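You operate a simulated robot arm through the tools that you are given. There is no shell and no other tool. Be economical: measure what you need, move in short steps, check, and stop when the job is done.

You run a simulated two-armed robot. Do the job below in one go: nothing can be reset, and whatever is moved stays where it is left.

Task
Hold the brown shoe, brush the dust off its toe and stand it on the shoe rest.
Fine: brush back; swing open the polish lid of its colour. Set down upright: shoe brush. What is to be rubbed or washed off counts as gone when no trace of it is left.

It is judged by the outcome, as a careful person would: the job done as asked, and still so three seconds after it is handed in. It fails if anything else is knocked over, pushed out of place, dropped, spilled or broken. Lids that push on must go on centred and level and be pressed home; caps that screw on are set level and turned clockwise until they are tight.

Robot
Two 7-joint arms with two-finger parallel grippers on one trunk, on a base that drives. Base frame: it is fixed to the floor where the robot stands at the start and does not move with it; the origin is under the middle of the robot, x ahead of it, y to its left, z up. Readings come in mm, degrees, newtons and seconds.
The left shoulder is at the start at [70, 133, 976], the right one opposite. With the tool pointing down near the work surface each hand reaches from about 100 to 620 mm from the robot's upright axis, wherever it stands, measured 20 degrees to its own side. Payload 1.57 kg a hand.
The tool frame of a hand sits at the grasp point between the pads (the TCP): z along the fingers, y along the line on which they close. The tips reach 30 mm beyond it. The gripper opens to 80 mm. The fingers are 17 mm wide and 12 mm thick; the gripper's body (40 by 82 mm) begins 80 mm behind the TCP.
Orientation is that of the tool frame in the base frame, as a unit quaternion [w, x, y, z]. With the fingers straight down and closing along the base's y, the tool's x points along the base's -x, its y along +y and its z along -z.

Tools
- The arms move only by the tool move_arm. It takes "left_rows", "right_rows" or both (then of equal length, played together; a hand with none holds still); each is a list of rows, each an object of numbers (a shift or turn left out is 0, a gripper value left out holds the last): "rx", "ry", "rz": the turn, a rotation vector about the tool's x, y, z in degrees; "x", "y", "z": the shift along the tool's x, y, z in mm; "fingers": the opening in per cent of the stroke, from 0 (shut) to 100 (fully open). In form: [{"rx": .., "ry": .., "rz": .., "x": .., "y": .., "z": .., "fingers": ..}, ...]. A call has 1 to 8 rows; each row shifts and turns the commanded pose from where the row before left it, along the tool's axes as they then stand. A row lasts 0.2 s, in which the tool goes at most 50 mm and 8.6 degrees; a call with a longer step from one row to the next is refused whole, and so is a gripper value outside its range. Where a pose cannot be reached the arm comes as near as it can. A force on the tool above 40 N (or 10 N above the force at the start of the call, whichever is more), or a blocked arm, ends the call early, and 0.2 s more pass. Each finger travels about 153 mm/s and halts on what it meets, pressing with about 32 N; the grip force reading is that of the motor and also rises with nothing between the fingers. The clock runs only during rows and for 0.2 s after the last one: add rows that do not move to give the fingers time. The reply holds the time, the measured pose of the TCP, the force on the tool along the base axes, the opening and the grip force, in the units named above and with some noise, with the torque about the TCP (base axes, N m) and any sound that the robot's microphone picked up.
- Cameras (640 x 400 px; columns grow to the right, rows downward): "scene" is now at [125.7, -28.8, 1189.2]; the picture's right is [-0.38, -0.92, 0.00], its down [-0.66, 0.27, -0.70] and it looks along [0.65, -0.27, -0.72] (base axes); focal length 286 px, centre (320, 200). "left" rides on the left gripper at [72, 7, -122] in its tool frame; the picture's right is [-0.09, 1.00, 0.00], its down [-0.84, -0.08, -0.54] and it looks along [-0.54, -0.05, 0.84] (tool axes); focal length 238 px, centre (320, 200). "right" rides on the right gripper at [72, -7, -122] in its tool frame; the picture's right is [0.09, 1.00, 0.00], its down [-0.84, 0.08, -0.54] and it looks along [-0.54, 0.05, 0.84] (tool axes); focal length 238 px, centre (320, 200). There is no depth. A picture from a camera that has moved, and an enlarged one, comes with that camera's place and axes in the base frame and with its lens.
- capture(camera): a new picture of that camera. The clock stands still meanwhile.
- raise_lower(by): slides the trunk up (or, below 0, down) by that many mm; the arms and the scene camera ride with it, the base frame stays. It gives what a move gives, with no picture.
- base_move(legs): drives the robot by 1 to 6 legs, each [ahead, left, turn to the left] in mm, mm and degrees, along the robot's own axes; the way and the turn of a leg run together, so that a leg with both is an arc; at most 1500 mm and 180 degrees a leg. The arms and the cameras ride along, it lands a little off, and it stops where it bumps. It gives what a move gives.
- turn_head(pan, tilt): turns the head with the scene camera to pan (to the left, within 86 degrees either way) and tilt (down, from -29 to 69), counted from straight ahead of the robot. It gives what a move gives.
- zoom(camera, box): a new picture of the part [left, top, right, bottom] of that camera's present view, enlarged. The clock stands still meanwhile.
- close_job(): hands the job in; it is judged then, once.

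Go step by step. Nothing tells you exact positions but the pictures and the camera data: compare them with the known pose of the tool, close in by small moves and look again before you grip or let go. The budget is 120 turns and 108 pictures, counting those below and the enlarged ones. Unless the task says otherwise, let go and move clear before handing in, and close with one line.

The tools are called after "Call:" as name(argument=value, ...) on one line, values as JSON. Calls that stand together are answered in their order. move_arm: Moves the arms, as the interface text tells. Its arguments: {"type":"object","properties":{"left_rows":{"type":"array","items":{"type":"object","properties":{"rx":{"type":"number"},"ry":{"type":"number"},"rz":{"type":"number"},"x":{"type":"number"},"y":{"type":"number"},"z":{"type":"number"},"fingers":{"type":"number"}}}},"right_rows":{"type":"array","items":{"type":"object","properties":{"rx":{"type":"number"},"ry":{"type":"number"},"rz":{"type":"number"},"x":{"type":"number"},"y":{"type":"number"},"z":{"type":"number"},"fingers":{"type":"number"}}}}},"required":[]} The other tools are called the same way: raise_lower (by) slides the trunk up or down; base_move (legs) drives the base; turn_head (pan, tilt) turns the head that bears the scene camera; capture (camera) takes a picture; zoom (camera, box) takes an enlarged picture of a part of a camera's view; close_job () hands the job in.

At the start:

```text
t: 0.0
left_tool_pos: [329.5, -11.0, 823.6]
left_ee_rot: [0.0, 0.001, 1.0, 0.001]
left_contact_force: [-1.2, 0.5, -0.5]
left_ft_torque: [-0.02, 0.0, 0.01]
left_opening: 79.9
left_finger_force: 0.0
right_tool_pos: [355.2, -405.0, 870.3]
right_ee_rot: [0.001, -0.001, 1.0, 0.0]
right_contact_force: [0.2, -0.2, 0.2]
right_ft_torque: [0.03, -0.02, 0.02]
right_opening: 79.9
right_finger_force: 0.1
trunk travel left (down, up): [-550.0, 390.0]
robot x, y, heading: [1.1, 5.1, 0.2]
head pan, tilt: [-22.5, 45.7]
```

scene: 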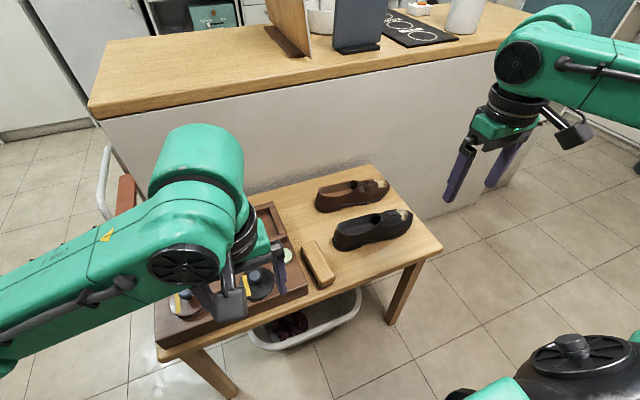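
right: 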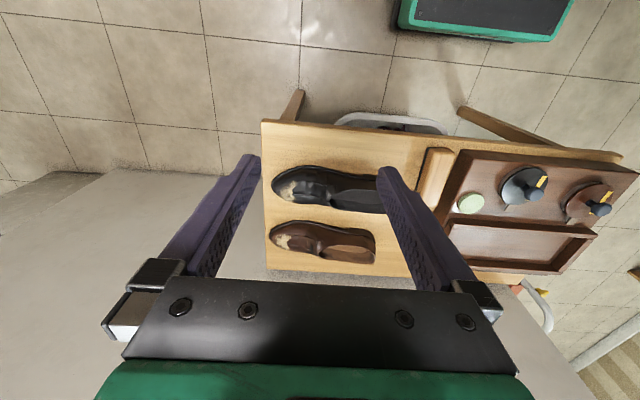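
left: 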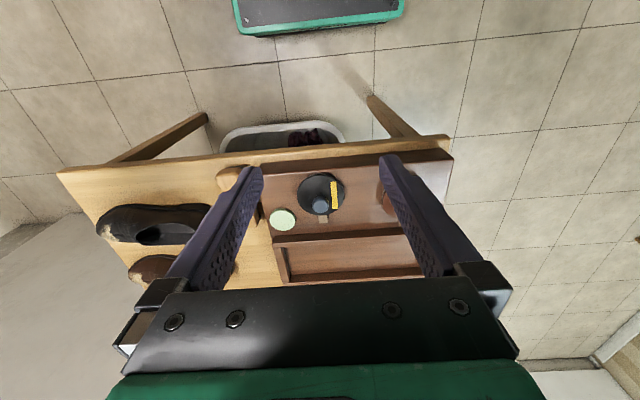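

The low table carries a brown and a black shoe with dusty toes, a brush, and a tray holding the polish tins. I'll look closer before moving.

Call:
zoom(camera="scene", box=[140, 140, 460, 340])

Call:
zoom(camera="right", box=[240, 80, 640, 330])

Call:
zoom(camera="left", box=[50, 100, 470, 310])

```text
2.00 times, centred on (300, 240) of scene
camera zoom: at [125.7, -28.8, 1189.2], right [-0.38, -0.92, 0.0], down [-0.66, 0.27, -0.7], along [0.65, -0.27, -0.72], focal length 572 px, centre (360, 120)
```

zoom: 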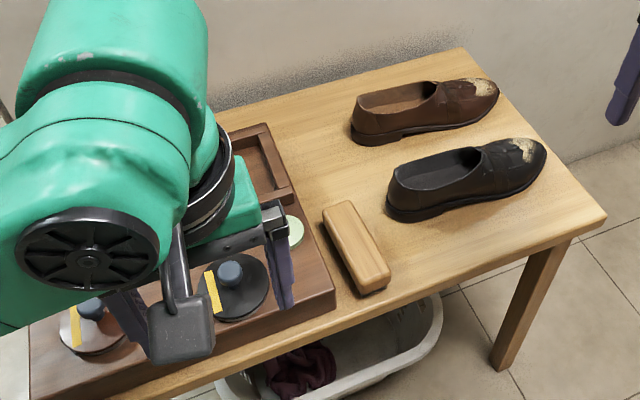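

```text
1.60 times, centred on (440, 205) of right
camera zoom: at [282.5, -412.5, 992.6], right [-0.09, 1.0, 0.0], down [0.84, 0.08, 0.54], along [0.54, 0.05, -0.84], focal length 381 px, centre (128, 192)
```

zoom: 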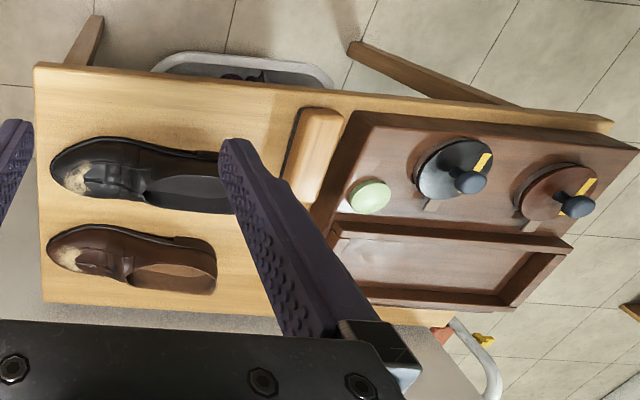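

```text
1.52 times, centred on (260, 205) of left
camera zoom: at [257.9, -3.8, 945.7], right [0.09, 1.0, 0.0], down [0.84, -0.08, 0.54], along [0.54, -0.05, -0.84], focal length 363 px, centre (411, 192)
```

zoom: 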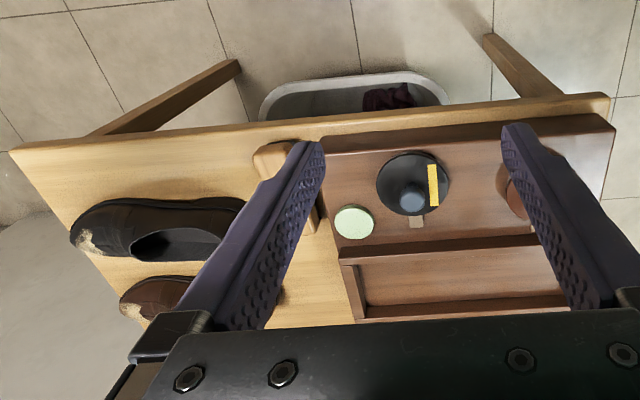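

The left arm hides the tray, so I'll move it aside and up, then look again.

Call:
move_arm(left_rows=[{"y": 45, "z": -15}, {"y": 45, "z": -15}, {"y": 45, "z": -15}, {"y": 45, "z": -15}, {"y": 45, "z": -15}, {"y": 45, "x": 10}, {"y": 40, "x": 20}])

Call:
turn_head(pan=-10, tilt=48)

Call:
capture(camera="scene")

```text
t: 1.6
left_tool_pos: [297.3, 303.2, 903.1]
left_ee_rot: [0.002, 0.001, 1.0, -0.001]
left_contact_force: [-1.8, 0.5, -0.1]
left_ft_torque: [-0.05, -0.01, 0.05]
left_opening: 79.9
left_finger_force: 0.2
right_tool_pos: [354.7, -405.8, 871.7]
right_ee_rot: [0.002, -0.001, 1.0, 0.0]
right_contact_force: [0.0, -0.1, 0.8]
right_ft_torque: [-0.03, -0.01, 0.0]
right_opening: 79.7
right_finger_force: 0.1
trunk travel left (down, up): [-550.0, 390.0]
robot x, y, heading: [1.1, 2.1, 0.2]
head pan, tilt: [-22.5, 45.7]
```

```text
t: 2.4
left_tool_pos: [300.5, 304.2, 901.5]
left_ee_rot: [0.0, 0.0, 1.0, 0.0]
left_contact_force: [0.2, 0.8, 0.3]
left_ft_torque: [0.0, 0.01, -0.02]
left_opening: 79.9
left_finger_force: 0.1
right_tool_pos: [354.6, -405.6, 870.9]
right_ee_rot: [0.0, -0.001, 1.0, 0.0]
right_contact_force: [-0.6, 0.9, -0.6]
right_ft_torque: [0.01, -0.01, 0.0]
right_opening: 79.9
right_finger_force: 0.0
trunk travel left (down, up): [-550.0, 390.0]
robot x, y, heading: [0.3, 4.0, 0.2]
head pan, tilt: [-10.0, 48.0]
```

```text
101 pictures are left
camera scene: at [128.8, -11.6, 1186.0], right [-0.17, -0.98, 0.0], down [-0.73, 0.13, -0.67], along [0.66, -0.12, -0.74], focal length 286 px, centre (320, 200)
```

scene: 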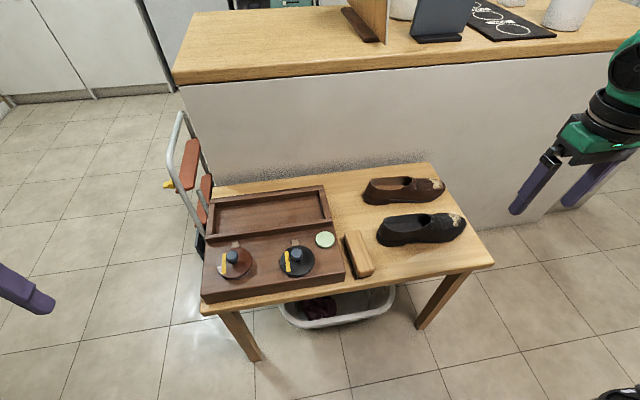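

Call:
zoom(camera="scene", box=[180, 170, 500, 370])

Call:
zoom(camera="scene", box=[195, 175, 355, 305])

Call:
zoom(camera="scene", box=[320, 160, 480, 290])

```text
2.00 times, centred on (340, 270) of scene
camera zoom: at [128.8, -11.6, 1186.0], right [-0.17, -0.98, 0.0], down [-0.73, 0.13, -0.67], along [0.66, -0.12, -0.74], focal length 572 px, centre (280, 60)
```

zoom: 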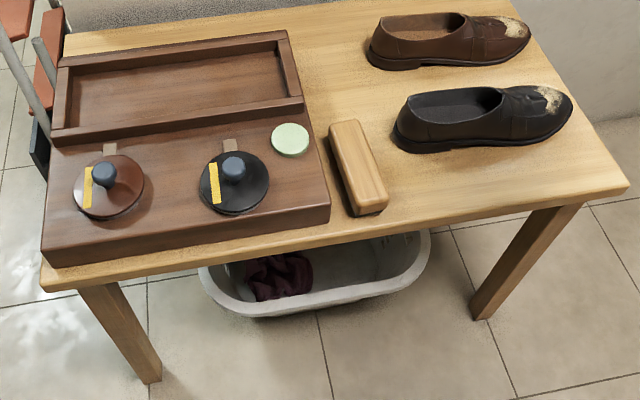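

```text
3.08 times, centred on (275, 240) of scene
camera zoom: at [128.8, -11.6, 1186.0], right [-0.17, -0.98, 0.0], down [-0.73, 0.13, -0.67], along [0.66, -0.12, -0.74], focal length 880 px, centre (458, 77)
```

zoom: 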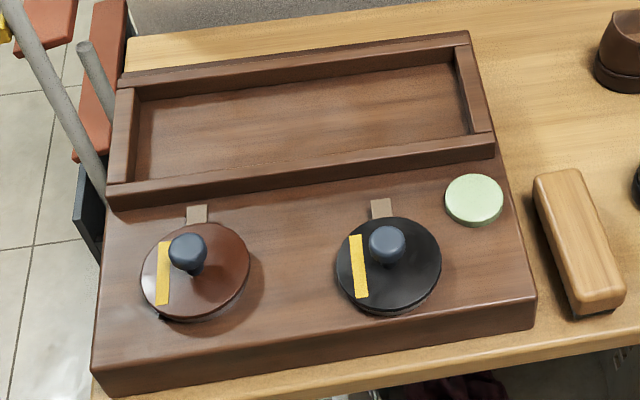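

```text
3.08 times, centred on (400, 225) of scene
camera zoom: at [128.8, -11.6, 1186.0], right [-0.17, -0.98, 0.0], down [-0.73, 0.13, -0.67], along [0.66, -0.12, -0.74], focal length 880 px, centre (74, 123)
```

zoom: 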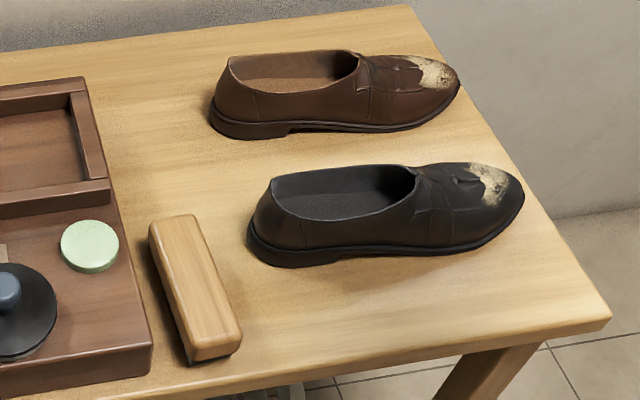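

I take the table top to be about z=545, the brown shoe at x≈668 with its heel at y≈-250 and toe at y≈-500, and the framed recess of the box to be the shoe rest. The shoe is far off, so I'll check how close my base can get to the table.

Call:
turn_head(pan=-20, tilt=69)

Call:
capture(camera="scene")

Call:
capture(camera="left")

```text
t: 3.2
left_tool_pos: [299.7, 303.4, 901.5]
left_ee_rot: [0.0, 0.0, 1.0, 0.0]
left_contact_force: [0.1, 1.0, 0.0]
left_ft_torque: [0.03, -0.01, 0.01]
left_opening: 79.6
left_finger_force: 0.1
right_tool_pos: [355.0, -405.6, 870.8]
right_ee_rot: [0.0, -0.002, 1.0, 0.0]
right_contact_force: [-0.4, -0.2, -0.2]
right_ft_torque: [-0.02, 0.02, -0.01]
right_opening: 79.9
right_finger_force: 0.0
trunk travel left (down, up): [-550.0, 390.0]
robot x, y, heading: [-1.6, -1.8, -0.2]
head pan, tilt: [-20.0, 68.8]
```

```text
97 pictures are left
camera scene: at [103.6, -16.9, 1161.3], right [-0.34, -0.94, 0.0], down [-0.88, 0.32, -0.36], along [0.34, -0.12, -0.93], focal length 286 px, centre (320, 200)
```

scene: 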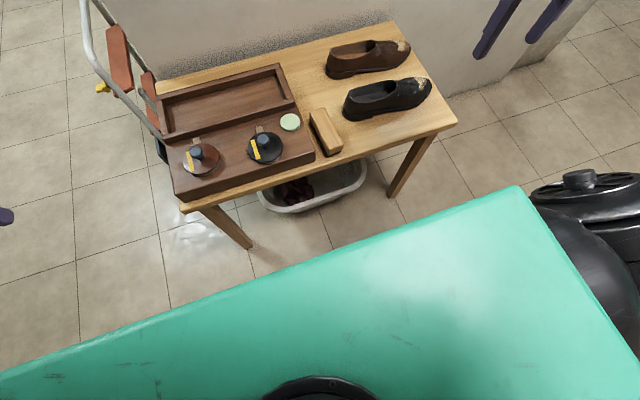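

```text
96 pictures are left
camera left: at [228.0, 310.2, 1023.9], right [0.09, 1.0, 0.0], down [0.84, -0.08, 0.54], along [0.54, -0.05, -0.84], focal length 238 px, centre (320, 200)
```

left: 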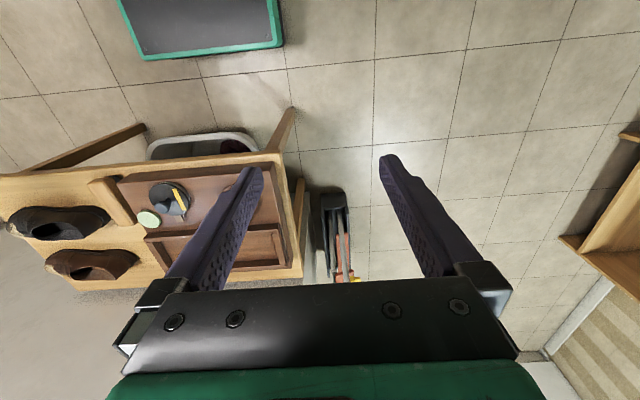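

The table spans x≈412 to 800 and y≈-507 to 210, and my base front is at about x≈215. I'll drive right 230 mm and then ahead 130 mm so both shoes and the box are in reach.

Call:
base_move(legs=[[0, -230, 0], [130, 0, 0]])

Call:
turn_head(pan=0, tilt=55)

Call:
capture(camera="scene")

Call:
capture(camera="left")

Call:
capture(camera="right")

```text
t: 5.8
left_tool_pos: [431.9, 76.1, 902.7]
left_ee_rot: [0.0, -0.002, 1.0, 0.001]
left_contact_force: [0.5, -0.1, 0.2]
left_ft_torque: [0.01, 0.02, 0.02]
left_opening: 80.1
left_finger_force: 0.0
right_tool_pos: [489.8, -634.4, 870.3]
right_ee_rot: [0.0, -0.002, 1.0, 0.0]
right_contact_force: [0.7, 0.6, 0.4]
right_ft_torque: [0.02, 0.0, -0.04]
right_opening: 79.8
right_finger_force: 0.0
trunk travel left (down, up): [-550.0, 390.0]
robot x, y, heading: [134.1, -231.2, 0.1]
head pan, tilt: [-20.0, 68.8]
```

```text
t: 6.7
left_tool_pos: [431.9, 74.9, 902.3]
left_ee_rot: [0.0, 0.0, 1.0, 0.0]
left_contact_force: [-0.2, -0.3, 0.5]
left_ft_torque: [0.0, -0.02, 0.01]
left_opening: 80.1
left_finger_force: 0.0
right_tool_pos: [487.8, -634.0, 871.4]
right_ee_rot: [0.0, -0.001, 1.0, 0.0]
right_contact_force: [0.1, 0.3, 0.7]
right_ft_torque: [-0.03, -0.03, -0.02]
right_opening: 80.2
right_finger_force: 0.0
trunk travel left (down, up): [-550.0, 390.0]
robot x, y, heading: [132.4, -229.9, 0.2]
head pan, tilt: [0.0, 55.0]
```

```text
95 pictures are left
camera scene: at [256.6, -227.0, 1176.7], right [0.0, -1.0, 0.0], down [-0.82, 0.0, -0.57], along [0.57, 0.0, -0.82], focal length 286 px, centre (320, 200)
```

scene: 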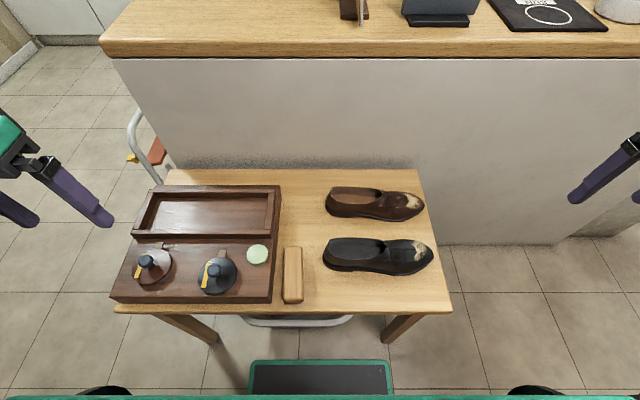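

```text
94 pictures are left
camera left: at [360.9, 81.5, 1024.0], right [0.09, 1.0, 0.0], down [0.84, -0.08, 0.54], along [0.54, -0.05, -0.84], focal length 238 px, centre (320, 200)
```

left: 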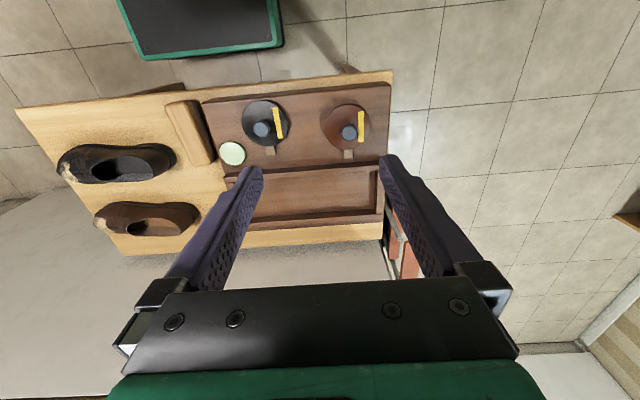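

```text
93 pictures are left
camera right: at [416.8, -641.3, 992.7], right [-0.1, 1.0, 0.0], down [0.84, 0.08, 0.54], along [0.54, 0.05, -0.84], focal length 238 px, centre (320, 200)
```

right: 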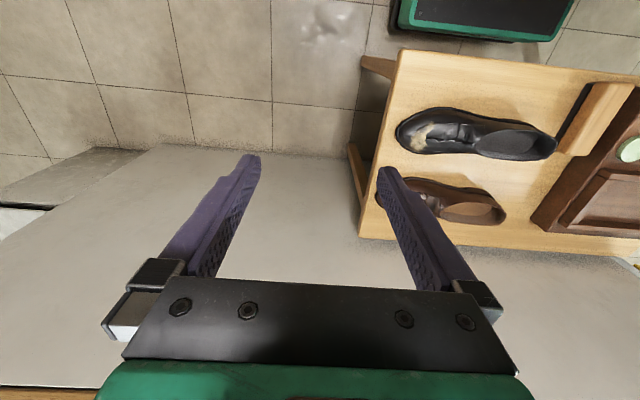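

Call:
zoom(camera="scene", box=[280, 160, 460, 320])

Call:
zoom(camera="scene", box=[100, 160, 300, 310])

```text
2.50 times, centred on (370, 240) of scene
camera zoom: at [256.6, -227.0, 1176.7], right [0.0, -1.0, 0.0], down [-0.82, 0.0, -0.57], along [0.57, 0.0, -0.82], focal length 715 px, centre (195, 100)
```

zoom: 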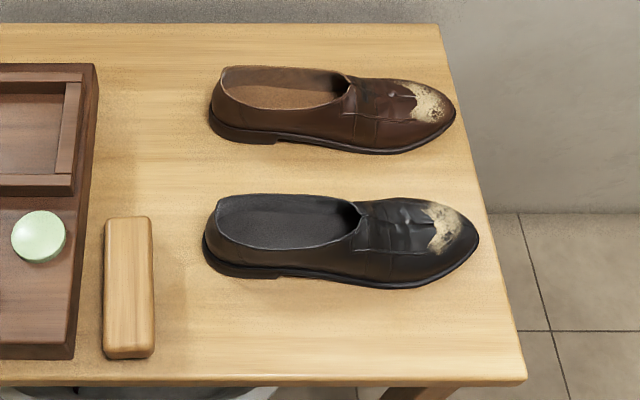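

```text
2.67 times, centred on (200, 235) of scene
camera zoom: at [256.6, -227.0, 1176.7], right [0.0, -1.0, 0.0], down [-0.82, 0.0, -0.57], along [0.57, 0.0, -0.82], focal length 763 px, centre (640, 107)
```

zoom: 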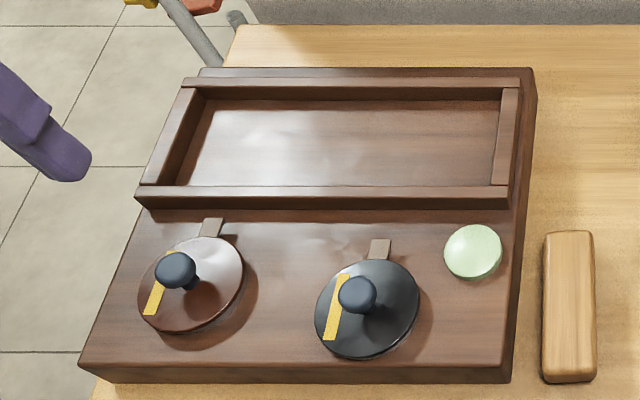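

The brush lies at about x 424–536, y -170, running along x. I'll bring the open right hand over it and look down at it.

Call:
move_arm(right_rows=[{"y": 46}, {"y": 48}, {"y": 48}, {"y": 48}, {"y": 48}, {"y": 48}, {"y": 48, "z": 10}, {"y": 48, "z": 20}])

Call:
move_arm(right_rows=[{"y": 46, "z": 15}, {"y": 36, "z": 30}, {"z": 35}, {"z": 35}, {"z": 20, "x": 5}, {}])

Call:
capture(camera="right")

Call:
capture(camera="scene")

```text
refused: row 8 steps farther than a row can; nothing moved
```

```text
t: 8.1
left_tool_pos: [433.3, 76.8, 902.5]
left_ee_rot: [0.0, -0.001, 1.0, 0.0]
left_contact_force: [-0.5, -0.2, 0.4]
left_ft_torque: [-0.02, -0.02, 0.0]
left_opening: 80.0
left_finger_force: 0.0
right_tool_pos: [484.5, -555.3, 734.8]
right_ee_rot: [0.0, -0.001, 1.0, 0.0]
right_contact_force: [0.3, 0.5, -0.9]
right_ft_torque: [0.01, 0.01, 0.03]
right_opening: 79.7
right_finger_force: 0.1
trunk travel left (down, up): [-550.0, 390.0]
robot x, y, heading: [132.0, -230.4, -0.1]
head pan, tilt: [0.0, 55.0]
```

```text
90 pictures are left
camera right: at [412.3, -560.8, 856.3], right [-0.1, 1.0, 0.0], down [0.84, 0.08, 0.54], along [0.54, 0.05, -0.84], focal length 238 px, centre (320, 200)
```

right: 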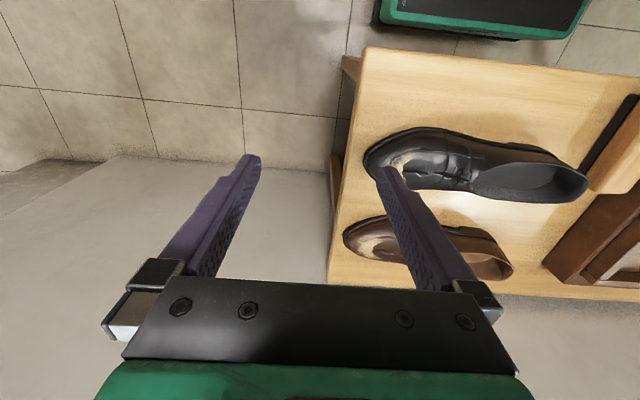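

```text
89 pictures are left
camera scene: at [257.0, -226.8, 1176.7], right [0.0, -1.0, 0.0], down [-0.82, 0.0, -0.57], along [0.57, 0.0, -0.82], focal length 286 px, centre (320, 200)
```

scene: 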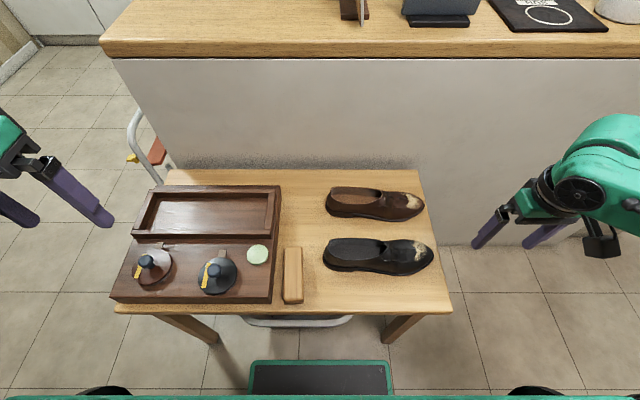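

No harm done by the refused row. I'll slide left 385 mm at this height to get over the brush.

Call:
move_arm(right_rows=[{"y": 48}, {"y": 48}, {"y": 48}, {"y": 48}, {"y": 48}, {"y": 48}, {"y": 48}, {"y": 49}])

Call:
capture(camera="right")

Call:
capture(camera="scene")

```text
t: 9.8
left_tool_pos: [433.2, 77.3, 901.3]
left_ee_rot: [0.0, -0.001, 1.0, 0.0]
left_contact_force: [-1.3, -0.5, -0.6]
left_ft_torque: [0.01, 0.01, 0.0]
left_opening: 80.0
left_finger_force: 0.0
right_tool_pos: [482.8, -166.1, 735.0]
right_ee_rot: [0.0, -0.002, 1.0, -0.002]
right_contact_force: [-0.8, 0.1, 0.6]
right_ft_torque: [-0.02, -0.02, -0.01]
right_opening: 79.8
right_finger_force: 0.1
trunk travel left (down, up): [-550.0, 390.0]
robot x, y, heading: [133.3, -231.5, 0.2]
head pan, tilt: [0.0, 55.0]
```

```text
88 pictures are left
camera right: at [409.3, -172.6, 856.1], right [-0.09, 1.0, 0.0], down [0.84, 0.08, 0.54], along [0.54, 0.05, -0.84], focal length 238 px, centre (320, 200)
```

right: 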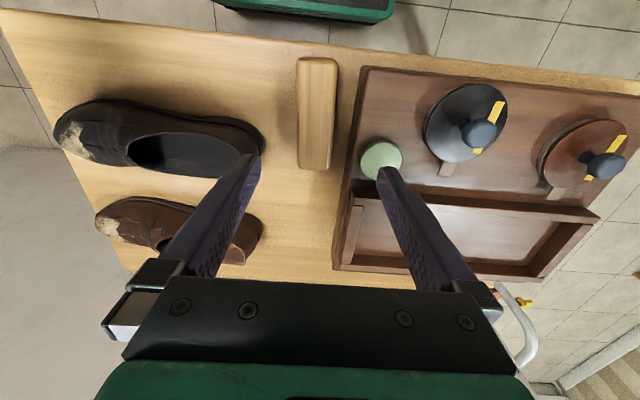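

```text
87 pictures are left
camera scene: at [256.9, -225.2, 1176.7], right [0.0, -1.0, 0.0], down [-0.82, 0.0, -0.57], along [0.57, 0.0, -0.82], focal length 286 px, centre (320, 200)
```

scene: 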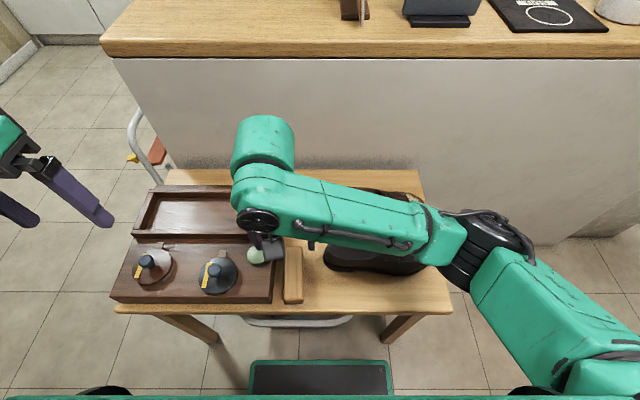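

The brush is about 44 mm wide, centred near (479, -170), turned some 4° and with about 27 mm to the box. I'll align, narrow the fingers to about 57 mm and come down partway to check.

Call:
move_arm(right_rows=[{"y": -4, "x": 2, "rz": -3.7, "fingers": 71}, {"z": 35}, {"z": 30}, {"z": 20}, {}])

Call:
capture(camera="right")

Call:
zoom(camera="scene", box=[210, 200, 370, 310])

```text
t: 11.1
left_tool_pos: [431.8, 75.8, 901.3]
left_ee_rot: [0.001, -0.001, 1.0, 0.0]
left_contact_force: [-0.5, -0.2, 0.3]
left_ft_torque: [-0.01, 0.0, 0.0]
left_opening: 80.2
left_finger_force: 0.0
right_tool_pos: [480.3, -173.7, 649.2]
right_ee_rot: [0.0, -0.035, 0.999, 0.0]
right_contact_force: [-0.3, -0.1, 0.5]
right_ft_torque: [-0.03, 0.01, -0.01]
right_opening: 56.7
right_finger_force: 0.0
trunk travel left (down, up): [-550.0, 390.0]
robot x, y, heading: [132.8, -229.8, 0.1]
head pan, tilt: [0.0, 55.0]
```

```text
86 pictures are left
camera right: at [408.7, -185.3, 771.4], right [-0.16, 0.99, 0.0], down [0.83, 0.13, 0.54], along [0.54, 0.09, -0.84], focal length 238 px, centre (320, 200)
```

right: 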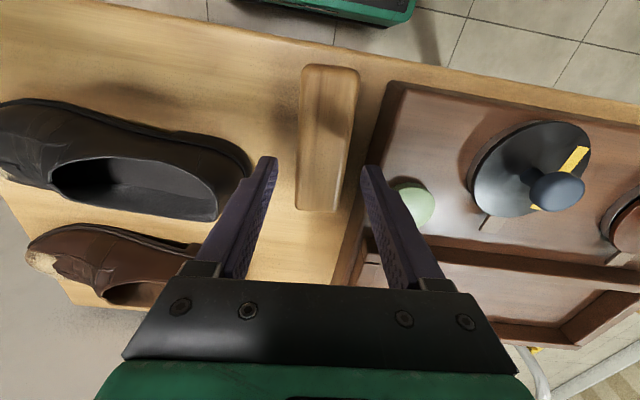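

```text
3.64 times, centred on (290, 255) of scene
camera zoom: at [256.9, -226.8, 1176.7], right [0.0, -1.0, 0.0], down [-0.82, 0.0, -0.57], along [0.57, 0.0, -0.82], focal length 1041 px, centre (429, 0)
```

zoom: 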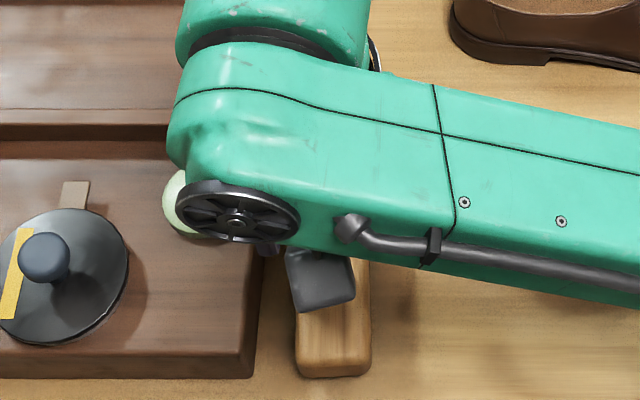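

The fingers straddle the brush squarely, with about 8 mm to spare to the box. I'll lower to TCP z≈597, so only the wooden back is gripped, and close.

Call:
move_arm(right_rows=[{"y": 1, "z": 20}, {"z": 20}, {"z": 13}, {}, {"fingers": 20}, {}, {}])

Call:
capture(camera="right")

```text
t: 12.7
left_tool_pos: [433.6, 74.1, 901.2]
left_ee_rot: [0.0, -0.001, 1.0, 0.0]
left_contact_force: [0.3, 0.8, 0.6]
left_ft_torque: [-0.01, 0.0, 0.01]
left_opening: 80.3
left_finger_force: 0.1
right_tool_pos: [479.4, -170.5, 599.1]
right_ee_rot: [0.001, -0.034, 0.999, -0.001]
right_contact_force: [-0.6, -0.6, 0.1]
right_ft_torque: [0.01, 0.01, -0.04]
right_opening: 41.2
right_finger_force: 32.3
trunk travel left (down, up): [-550.0, 390.0]
robot x, y, heading: [134.6, -227.9, 0.1]
head pan, tilt: [0.0, 55.0]
```

```text
84 pictures are left
camera right: at [408.1, -181.8, 721.2], right [-0.16, 0.99, 0.0], down [0.83, 0.13, 0.54], along [0.53, 0.09, -0.84], focal length 238 px, centre (320, 200)
```

right: 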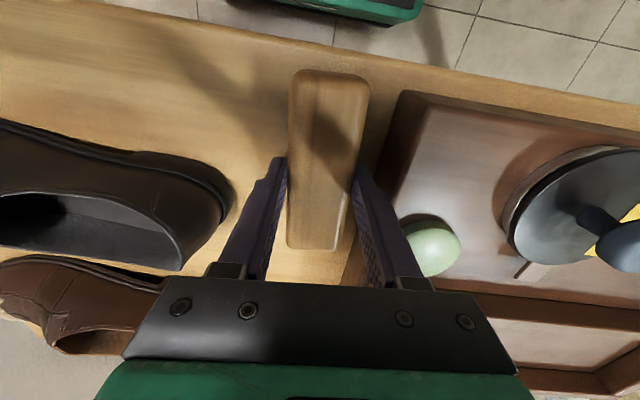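

The brush is gripped at 41 mm. I'll lift it straight up and carry it right, over toward the toe.

Call:
move_arm(right_rows=[{"z": -15}, {"z": -35}, {"z": -45}, {"z": -45}, {"z": -20}, {}])

Call:
move_arm(right_rows=[{"y": -45}, {"y": -48}, {"y": -48}, {"y": -48}, {"y": -48}, {"y": -48}, {"y": -48}, {}])

Call:
capture(camera="right")

Call:
capture(camera="scene")

```text
t: 14.1
left_tool_pos: [434.1, 75.4, 901.8]
left_ee_rot: [-0.001, -0.001, 1.0, 0.0]
left_contact_force: [0.0, 0.5, 0.0]
left_ft_torque: [-0.01, 0.04, -0.01]
left_opening: 80.0
left_finger_force: 0.0
right_tool_pos: [483.5, -171.1, 758.3]
right_ee_rot: [0.0, -0.034, 0.999, 0.0]
right_contact_force: [0.1, 0.4, -1.4]
right_ft_torque: [0.02, 0.0, -0.03]
right_opening: 41.0
right_finger_force: 32.6
trunk travel left (down, up): [-550.0, 390.0]
robot x, y, heading: [131.4, -227.3, 0.1]
head pan, tilt: [0.0, 55.0]
```

```text
t: 15.8
left_tool_pos: [432.8, 75.8, 901.7]
left_ee_rot: [0.0, -0.001, 1.0, 0.001]
left_contact_force: [-0.5, -0.3, -0.6]
left_ft_torque: [-0.01, 0.0, 0.01]
left_opening: 79.8
left_finger_force: 0.1
right_tool_pos: [502.8, -501.2, 761.0]
right_ee_rot: [0.001, -0.034, 0.999, 0.0]
right_contact_force: [-0.4, 0.3, -1.3]
right_ft_torque: [-0.01, -0.01, 0.01]
right_opening: 41.3
right_finger_force: 31.9
trunk travel left (down, up): [-550.0, 390.0]
robot x, y, heading: [134.4, -231.3, -0.1]
head pan, tilt: [0.0, 55.0]
```

```text
83 pictures are left
camera right: at [431.5, -512.1, 883.2], right [-0.16, 0.99, 0.0], down [0.83, 0.13, 0.54], along [0.53, 0.09, -0.84], focal length 238 px, centre (320, 200)
```

right: 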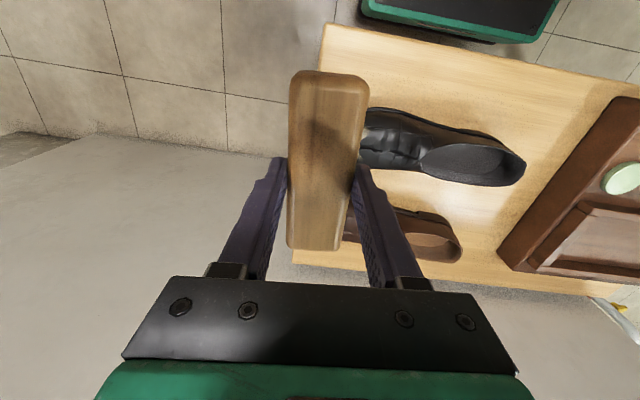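

```text
82 pictures are left
camera scene: at [257.3, -226.4, 1176.7], right [0.0, -1.0, 0.0], down [-0.82, 0.0, -0.57], along [0.57, 0.0, -0.82], focal length 286 px, centre (320, 200)
```

scene: 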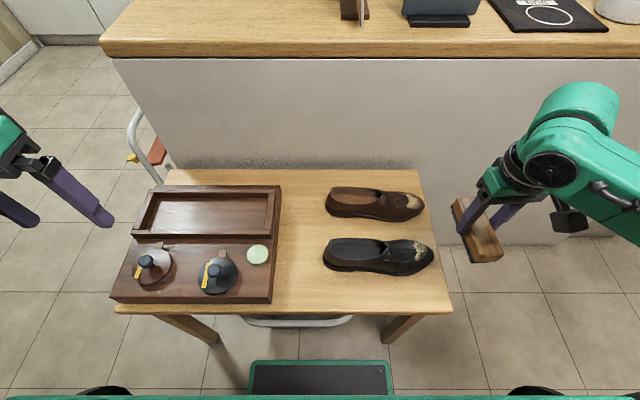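

Brush is clear of everything. Next the left hand: turn it 90° so it closes across the shoe's heel.

Call:
move_arm(left_rows=[{"rz": 8.5}, {"rz": 8.5}, {"rz": 8.5}, {"rz": 8.5}, {"rz": 8.5}, {"rz": 8.5}, {"rz": 8.5}, {"rz": 8.5}])

Call:
move_arm(left_rows=[{"rz": 7.3}, {"rz": 7.3}, {"rz": 7.4}, {"x": -40, "y": 20}, {"x": -40, "y": 20}, {"x": -40, "y": 20}, {"x": -40, "y": 25}, {"x": -30, "y": 30}])

Call:
zoom(camera="scene", box=[420, 160, 560, 280])

Call:
capture(camera="left")

```text
t: 17.6
left_tool_pos: [431.5, 75.7, 903.1]
left_ee_rot: [0.0, 0.56, 0.829, 0.0]
left_contact_force: [-0.4, -0.4, -0.3]
left_ft_torque: [0.04, -0.01, -0.02]
left_opening: 79.9
left_finger_force: 0.2
right_tool_pos: [504.5, -499.6, 762.3]
right_ee_rot: [0.0, -0.034, 0.999, 0.001]
right_contact_force: [0.1, -0.3, -1.7]
right_ft_torque: [0.0, -0.03, 0.02]
right_opening: 41.2
right_finger_force: 32.1
trunk travel left (down, up): [-550.0, 390.0]
robot x, y, heading: [133.0, -228.1, 0.2]
head pan, tilt: [0.0, 55.0]
```

```text
t: 19.4
left_tool_pos: [551.7, -113.9, 902.1]
left_ee_rot: [-0.001, 0.707, 0.708, 0.0]
left_contact_force: [0.8, -0.4, 0.4]
left_ft_torque: [0.03, 0.06, 0.03]
left_opening: 79.8
left_finger_force: 0.1
right_tool_pos: [504.1, -501.2, 760.6]
right_ee_rot: [-0.002, -0.034, 0.999, -0.001]
right_contact_force: [-0.7, -0.5, -0.8]
right_ft_torque: [0.0, -0.01, 0.01]
right_opening: 41.0
right_finger_force: 32.1
trunk travel left (down, up): [-550.0, 390.0]
robot x, y, heading: [135.2, -230.1, 0.1]
head pan, tilt: [0.0, 55.0]
```

```text
3.33 times, centred on (490, 220) of scene
camera zoom: at [258.3, -228.2, 1176.6], right [0.0, -1.0, 0.0], down [-0.82, 0.0, -0.57], along [0.57, 0.0, -0.82], focal length 954 px, centre (-247, 133)
```

zoom: 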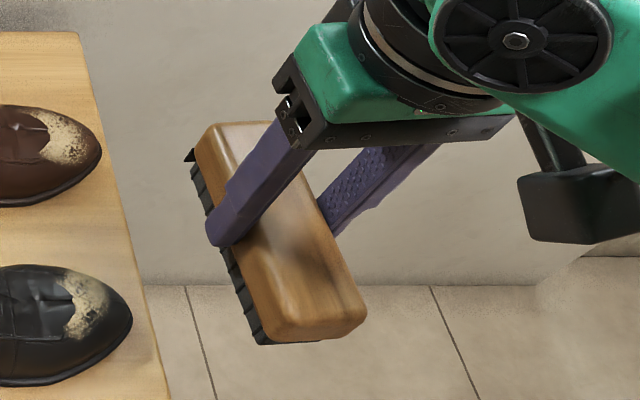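

```text
80 pictures are left
camera left: at [557.6, -43.0, 1023.0], right [1.0, -0.09, 0.0], down [-0.07, -0.84, 0.54], along [-0.05, -0.54, -0.84], focal length 238 px, centre (320, 200)
```

left: 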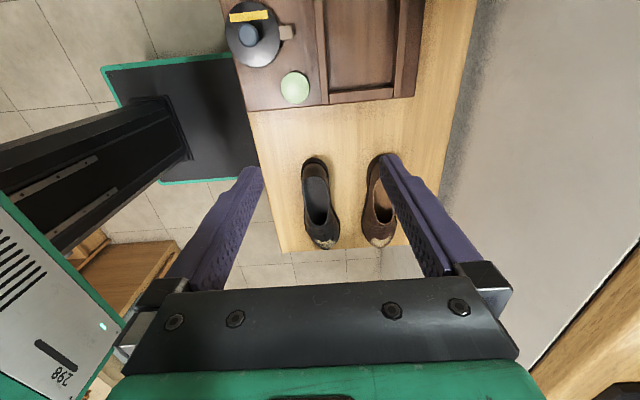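

Call:
move_arm(left_rows=[{"x": -35, "y": 28}, {"x": -38, "y": 29}, {"x": -38, "y": 29}, {"x": -30, "y": 30, "z": 15}, {"z": 42}, {"z": 42}, {"z": 40}, {}])

Call:
capture(camera="left")

Call:
zoom(camera="scene", box=[280, 140, 520, 290])

```text
t: 21.2
left_tool_pos: [662.6, -255.8, 761.8]
left_ee_rot: [0.0, 0.706, 0.708, 0.0]
left_contact_force: [-0.5, 0.3, -1.1]
left_ft_torque: [0.02, -0.01, 0.01]
left_opening: 80.1
left_finger_force: 0.0
right_tool_pos: [502.8, -499.9, 761.4]
right_ee_rot: [0.0, -0.034, 0.999, 0.001]
right_contact_force: [0.4, 0.7, -1.2]
right_ft_torque: [-0.01, 0.0, -0.01]
right_opening: 41.2
right_finger_force: 31.8
trunk travel left (down, up): [-550.0, 390.0]
robot x, y, heading: [129.6, -230.3, 0.0]
head pan, tilt: [0.0, 55.0]
```

```text
79 pictures are left
camera left: at [669.6, -184.3, 883.5], right [1.0, -0.09, 0.0], down [-0.08, -0.84, 0.54], along [-0.05, -0.54, -0.84], focal length 238 px, centre (320, 200)
```

left: 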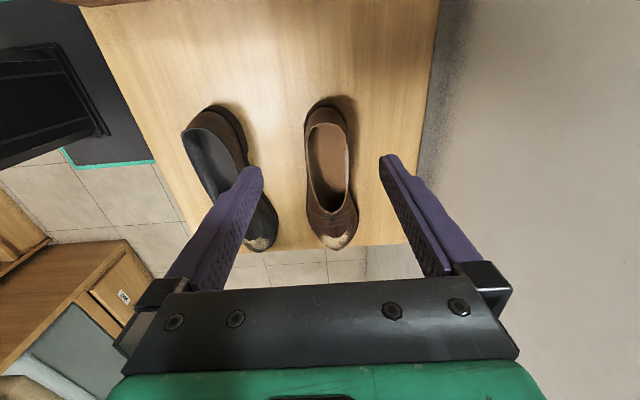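

```text
2.67 times, centred on (400, 215) of scene
camera zoom: at [256.9, -227.1, 1176.8], right [0.0, -1.0, 0.0], down [-0.82, 0.0, -0.57], along [0.57, 0.0, -0.82], focal length 763 px, centre (107, 160)
```

zoom: 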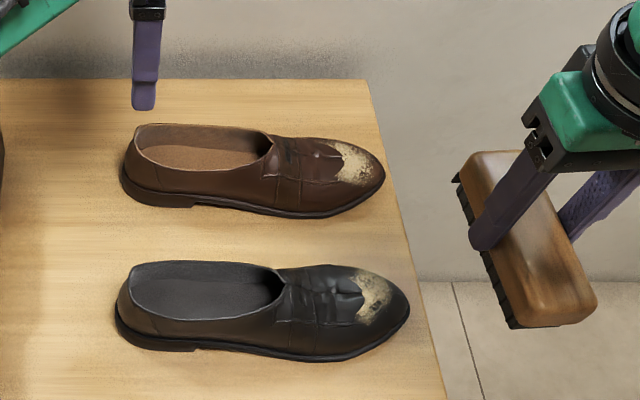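

The heel is centred near (670, -280), about 60 mm wide, with its collar at z≈598. I'll line up, come partway down and check.

Call:
move_arm(left_rows=[{"x": -22, "y": 7, "z": 20}, {"z": 40}, {"z": 40}, {"z": 22}, {}])

Call:
capture(camera="left")

Call:
zoom(camera="scene", box=[280, 140, 520, 290])

```text
t: 22.4
left_tool_pos: [671.8, -277.9, 643.6]
left_ee_rot: [0.0, 0.706, 0.708, 0.0]
left_contact_force: [-0.1, 0.2, 0.1]
left_ft_torque: [0.0, -0.02, -0.02]
left_opening: 79.8
left_finger_force: 0.0
right_tool_pos: [501.5, -500.9, 760.9]
right_ee_rot: [0.0, -0.034, 0.999, 0.0]
right_contact_force: [0.5, -0.1, -1.5]
right_ft_torque: [0.04, 0.01, -0.05]
right_opening: 40.9
right_finger_force: 31.9
trunk travel left (down, up): [-550.0, 390.0]
robot x, y, heading: [137.5, -231.4, 0.3]
head pan, tilt: [0.0, 55.0]
```

```text
77 pictures are left
camera left: at [679.1, -206.0, 765.9], right [1.0, -0.09, 0.0], down [-0.08, -0.84, 0.54], along [-0.05, -0.54, -0.84], focal length 238 px, centre (320, 200)
```

left: 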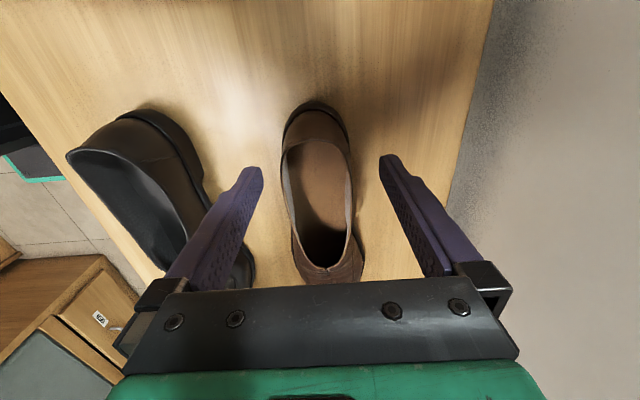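

```text
2.67 times, centred on (400, 215) of scene
camera zoom: at [257.1, -227.1, 1176.7], right [0.0, -1.0, 0.0], down [-0.82, 0.0, -0.57], along [0.57, 0.0, -0.82], focal length 763 px, centre (107, 160)
```

zoom: 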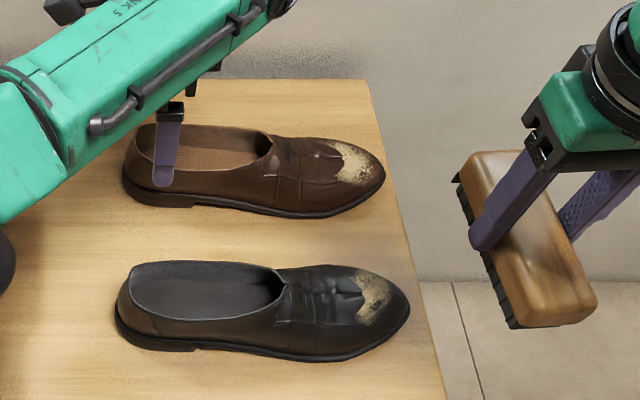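

Centred. Lower another 62 mm and close on the heel.

Call:
move_arm(left_rows=[{"z": 25}, {"z": 22}, {"z": 15}, {}, {"fingers": 50}, {}, {}])

Call:
capture(camera="left")

Call:
zoom(camera="scene", box=[280, 140, 520, 290])

```text
t: 24.1
left_tool_pos: [671.7, -258.9, 599.1]
left_ee_rot: [0.0, 0.706, 0.708, 0.0]
left_contact_force: [0.0, -0.2, 0.6]
left_ft_torque: [0.01, 0.08, 0.0]
left_opening: 51.9
left_finger_force: 32.4
left hand out of reach, approached as far as the arm can: row 1, 2, 3
right_tool_pos: [503.1, -500.3, 762.2]
right_ee_rot: [0.0, -0.034, 0.999, 0.0]
right_contact_force: [-0.2, 0.6, -0.6]
right_ft_torque: [-0.01, 0.0, 0.02]
right_opening: 41.0
right_finger_force: 31.7
trunk travel left (down, up): [-550.0, 390.0]
robot x, y, heading: [131.4, -228.8, 0.3]
head pan, tilt: [0.0, 55.0]
```

```text
75 pictures are left
camera left: at [678.6, -188.1, 721.6], right [1.0, -0.09, 0.0], down [-0.08, -0.84, 0.54], along [-0.05, -0.54, -0.84], focal length 238 px, centre (320, 200)
```

left: 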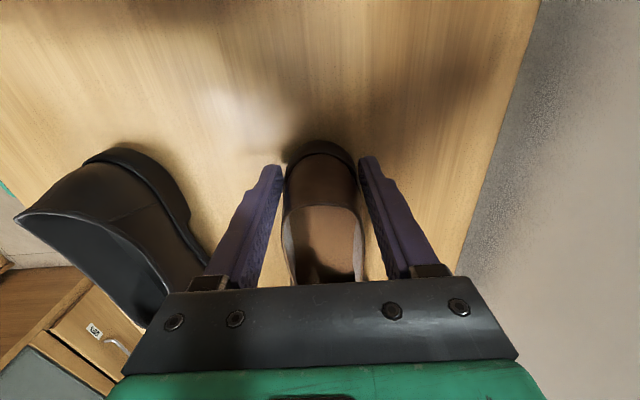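

```text
2.67 times, centred on (400, 215) of scene
camera zoom: at [257.2, -226.9, 1176.7], right [0.0, -1.0, 0.0], down [-0.82, 0.0, -0.57], along [0.57, 0.0, -0.82], focal length 763 px, centre (107, 160)
```

zoom: 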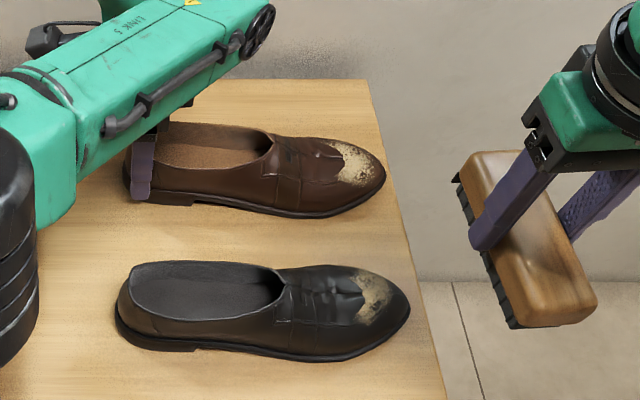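

The arm ran out of reach and only caught the back of the heel. I'll open, go up, then move the base right and lower the trunk for a better stance.

Call:
move_arm(left_rows=[{"fingers": 100}, {}, {"z": -30}, {"z": -45}, {"z": -45}, {"z": -45}, {}])

Call:
base_move(legs=[[0, -90, 0]])

Call:
raise_lower(by=-70)

Call:
capture(camera="left")

Call:
capture(camera="scene")

```text
t: 25.6
left_tool_pos: [672.8, -259.0, 600.1]
left_ee_rot: [0.0, 0.706, 0.708, 0.001]
left_contact_force: [-0.1, 0.4, 0.4]
left_ft_torque: [-0.03, 0.03, 0.03]
left_opening: 79.9
left_finger_force: 0.0
left hand out of reach, approached as far as the arm can: row 3, 4, 5, 6
right_tool_pos: [503.5, -500.7, 762.4]
right_ee_rot: [0.001, -0.034, 0.999, 0.0]
right_contact_force: [-0.3, 0.7, -0.4]
right_ft_torque: [0.01, 0.01, 0.0]
right_opening: 41.0
right_finger_force: 31.8
trunk travel left (down, up): [-550.0, 390.0]
robot x, y, heading: [135.7, -231.9, 0.0]
head pan, tilt: [0.0, 55.0]
```

```text
t: 26.8
left_tool_pos: [673.1, -349.6, 599.4]
left_ee_rot: [-0.001, 0.706, 0.708, 0.001]
left_contact_force: [1.1, 0.7, -0.1]
left_ft_torque: [0.02, 0.02, -0.01]
left_opening: 80.0
left_finger_force: 0.1
right_tool_pos: [503.5, -590.7, 760.8]
right_ee_rot: [-0.001, -0.034, 0.999, 0.0]
right_contact_force: [0.6, 0.0, -0.4]
right_ft_torque: [0.0, 0.0, 0.03]
right_opening: 41.2
right_finger_force: 32.4
trunk travel left (down, up): [-550.0, 390.0]
robot x, y, heading: [131.4, -315.4, 0.1]
head pan, tilt: [0.0, 55.0]
```

```text
t: 27.3
left_tool_pos: [672.4, -348.9, 578.9]
left_ee_rot: [-0.002, 0.707, 0.708, 0.002]
left_contact_force: [-6.8, 1.7, 11.5]
left_ft_torque: [-0.03, 0.11, -0.11]
left_opening: 80.1
left_finger_force: 0.0
right_tool_pos: [502.7, -590.7, 736.9]
right_ee_rot: [0.0, -0.034, 0.999, 0.0]
right_contact_force: [-0.4, 0.4, -0.8]
right_ft_torque: [-0.01, -0.01, 0.02]
right_opening: 41.4
right_finger_force: 32.0
trunk travel left (down, up): [-526.0, 414.0]
robot x, y, heading: [133.7, -319.8, -0.0]
head pan, tilt: [0.0, 55.0]
stopped: the force on the tool passed its limit at 62 N (the readings are from after the stop); the commanded pose is now the measured one
```

```text
73 pictures are left
camera left: at [678.7, -278.4, 702.4], right [1.0, -0.09, 0.0], down [-0.08, -0.84, 0.54], along [-0.05, -0.53, -0.84], focal length 238 px, centre (320, 200)
```

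left: 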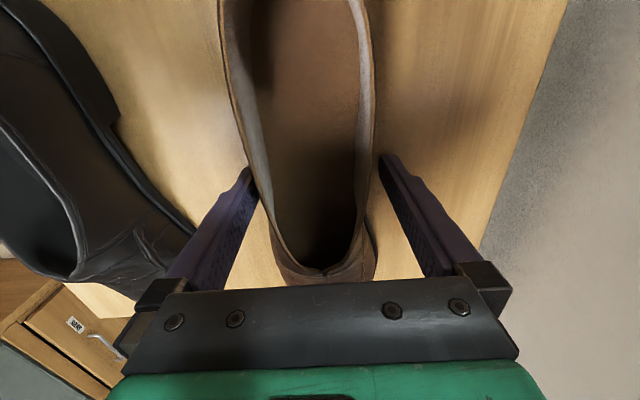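

```text
72 pictures are left
camera scene: at [255.8, -317.0, 1152.6], right [0.0, -1.0, 0.0], down [-0.82, 0.0, -0.57], along [0.57, 0.0, -0.82], focal length 286 px, centre (320, 200)
```

scene: 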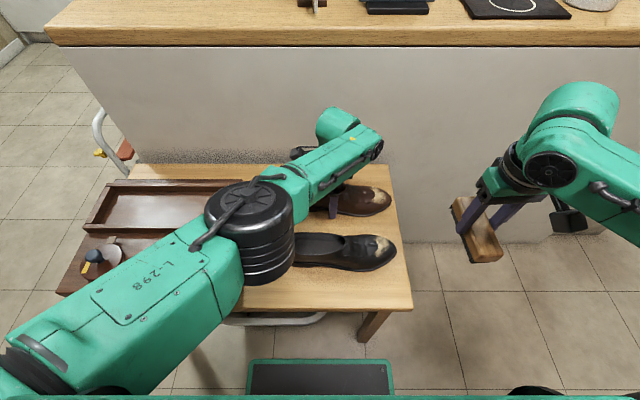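

The arm hadn't risen before the drive, and a fingertip met the shoe's welt when the trunk came down. I'll lift the left hand clear now and check what, if anything, moved.

Call:
move_arm(left_rows=[{"z": -10}, {"z": -20}, {"z": -35}, {"z": -35}, {"z": -30}, {}])

Call:
capture(camera="left")

Call:
capture(camera="scene")

```text
t: 28.7
left_tool_pos: [675.1, -350.5, 708.2]
left_ee_rot: [-0.002, 0.706, 0.708, 0.0]
left_contact_force: [-0.8, 0.7, 0.3]
left_ft_torque: [-0.01, 0.01, -0.02]
left_opening: 80.0
left_finger_force: 0.0
left hand out of reach, approached as far as the arm can: row 1
right_tool_pos: [503.6, -590.4, 737.5]
right_ee_rot: [0.0, -0.034, 0.999, -0.001]
right_contact_force: [0.3, -1.2, -0.5]
right_ft_torque: [0.01, 0.0, 0.0]
right_opening: 41.3
right_finger_force: 32.1
trunk travel left (down, up): [-526.0, 414.0]
robot x, y, heading: [131.9, -316.4, -0.0]
head pan, tilt: [0.0, 55.0]
```

```text
71 pictures are left
camera left: at [682.1, -279.3, 831.3], right [1.0, -0.09, 0.0], down [-0.07, -0.84, 0.54], along [-0.05, -0.54, -0.84], focal length 238 px, centre (320, 200)
```

left: 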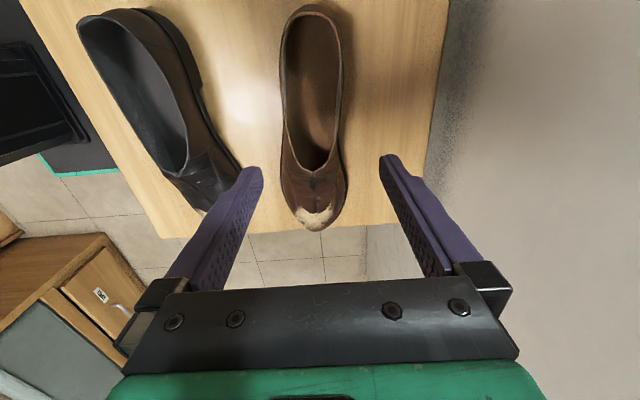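

```text
70 pictures are left
camera scene: at [257.6, -317.0, 1152.7], right [0.0, -1.0, 0.0], down [-0.82, 0.0, -0.57], along [0.57, 0.0, -0.82], focal length 286 px, centre (320, 200)
```

scene: 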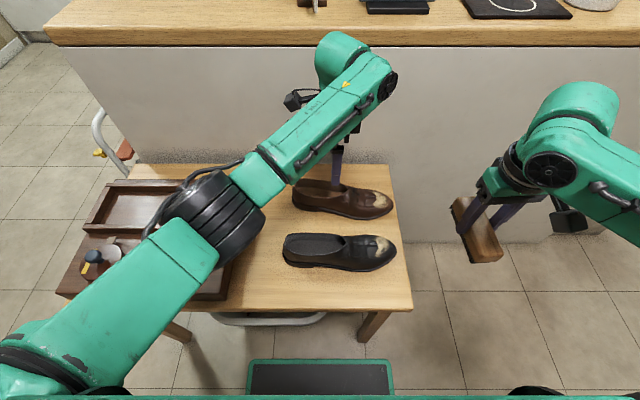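

The black shoe hasn't moved. The brown shoe may have turned slightly. I'll bring the left hand back over the heel at a safe height and re-measure.

Call:
move_arm(left_rows=[{"x": 35, "y": -2}, {"x": 32, "y": -2}, {}])

Call:
capture(camera="left")

Call:
capture(camera="scene")

```text
t: 29.5
left_tool_pos: [670.7, -281.0, 710.8]
left_ee_rot: [-0.002, 0.707, 0.707, 0.002]
left_contact_force: [0.2, 0.1, 0.2]
left_ft_torque: [0.03, 0.0, 0.0]
left_opening: 80.0
left_finger_force: 0.1
right_tool_pos: [504.5, -590.5, 736.8]
right_ee_rot: [-0.001, -0.034, 0.999, 0.0]
right_contact_force: [0.0, 0.0, -1.0]
right_ft_torque: [0.01, 0.01, 0.01]
right_opening: 41.2
right_finger_force: 32.6
trunk travel left (down, up): [-526.0, 414.0]
robot x, y, heading: [134.5, -321.8, 0.1]
head pan, tilt: [0.0, 55.0]
```

```text
69 pictures are left
camera left: at [677.2, -210.2, 832.3], right [1.0, -0.09, 0.0], down [-0.08, -0.84, 0.54], along [-0.05, -0.54, -0.84], focal length 238 px, centre (320, 200)
```

left: 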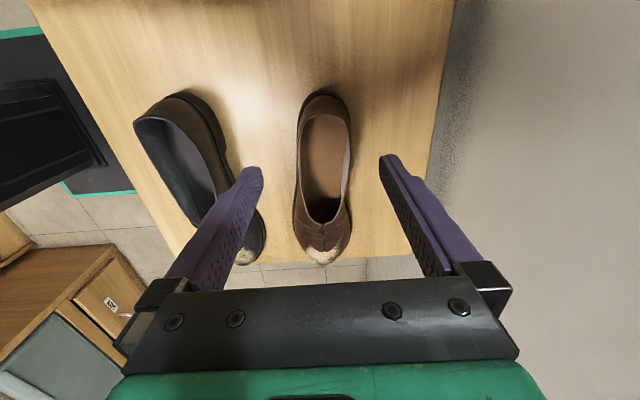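

```text
68 pictures are left
camera scene: at [257.4, -317.2, 1152.8], right [0.0, -1.0, 0.0], down [-0.82, 0.0, -0.57], along [0.57, 0.0, -0.82], focal length 286 px, centre (320, 200)
```

scene: 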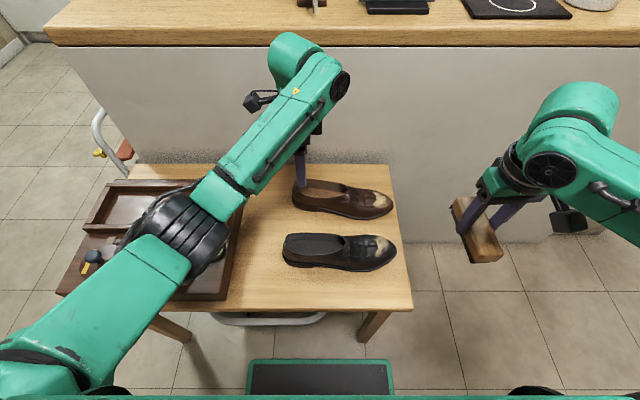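

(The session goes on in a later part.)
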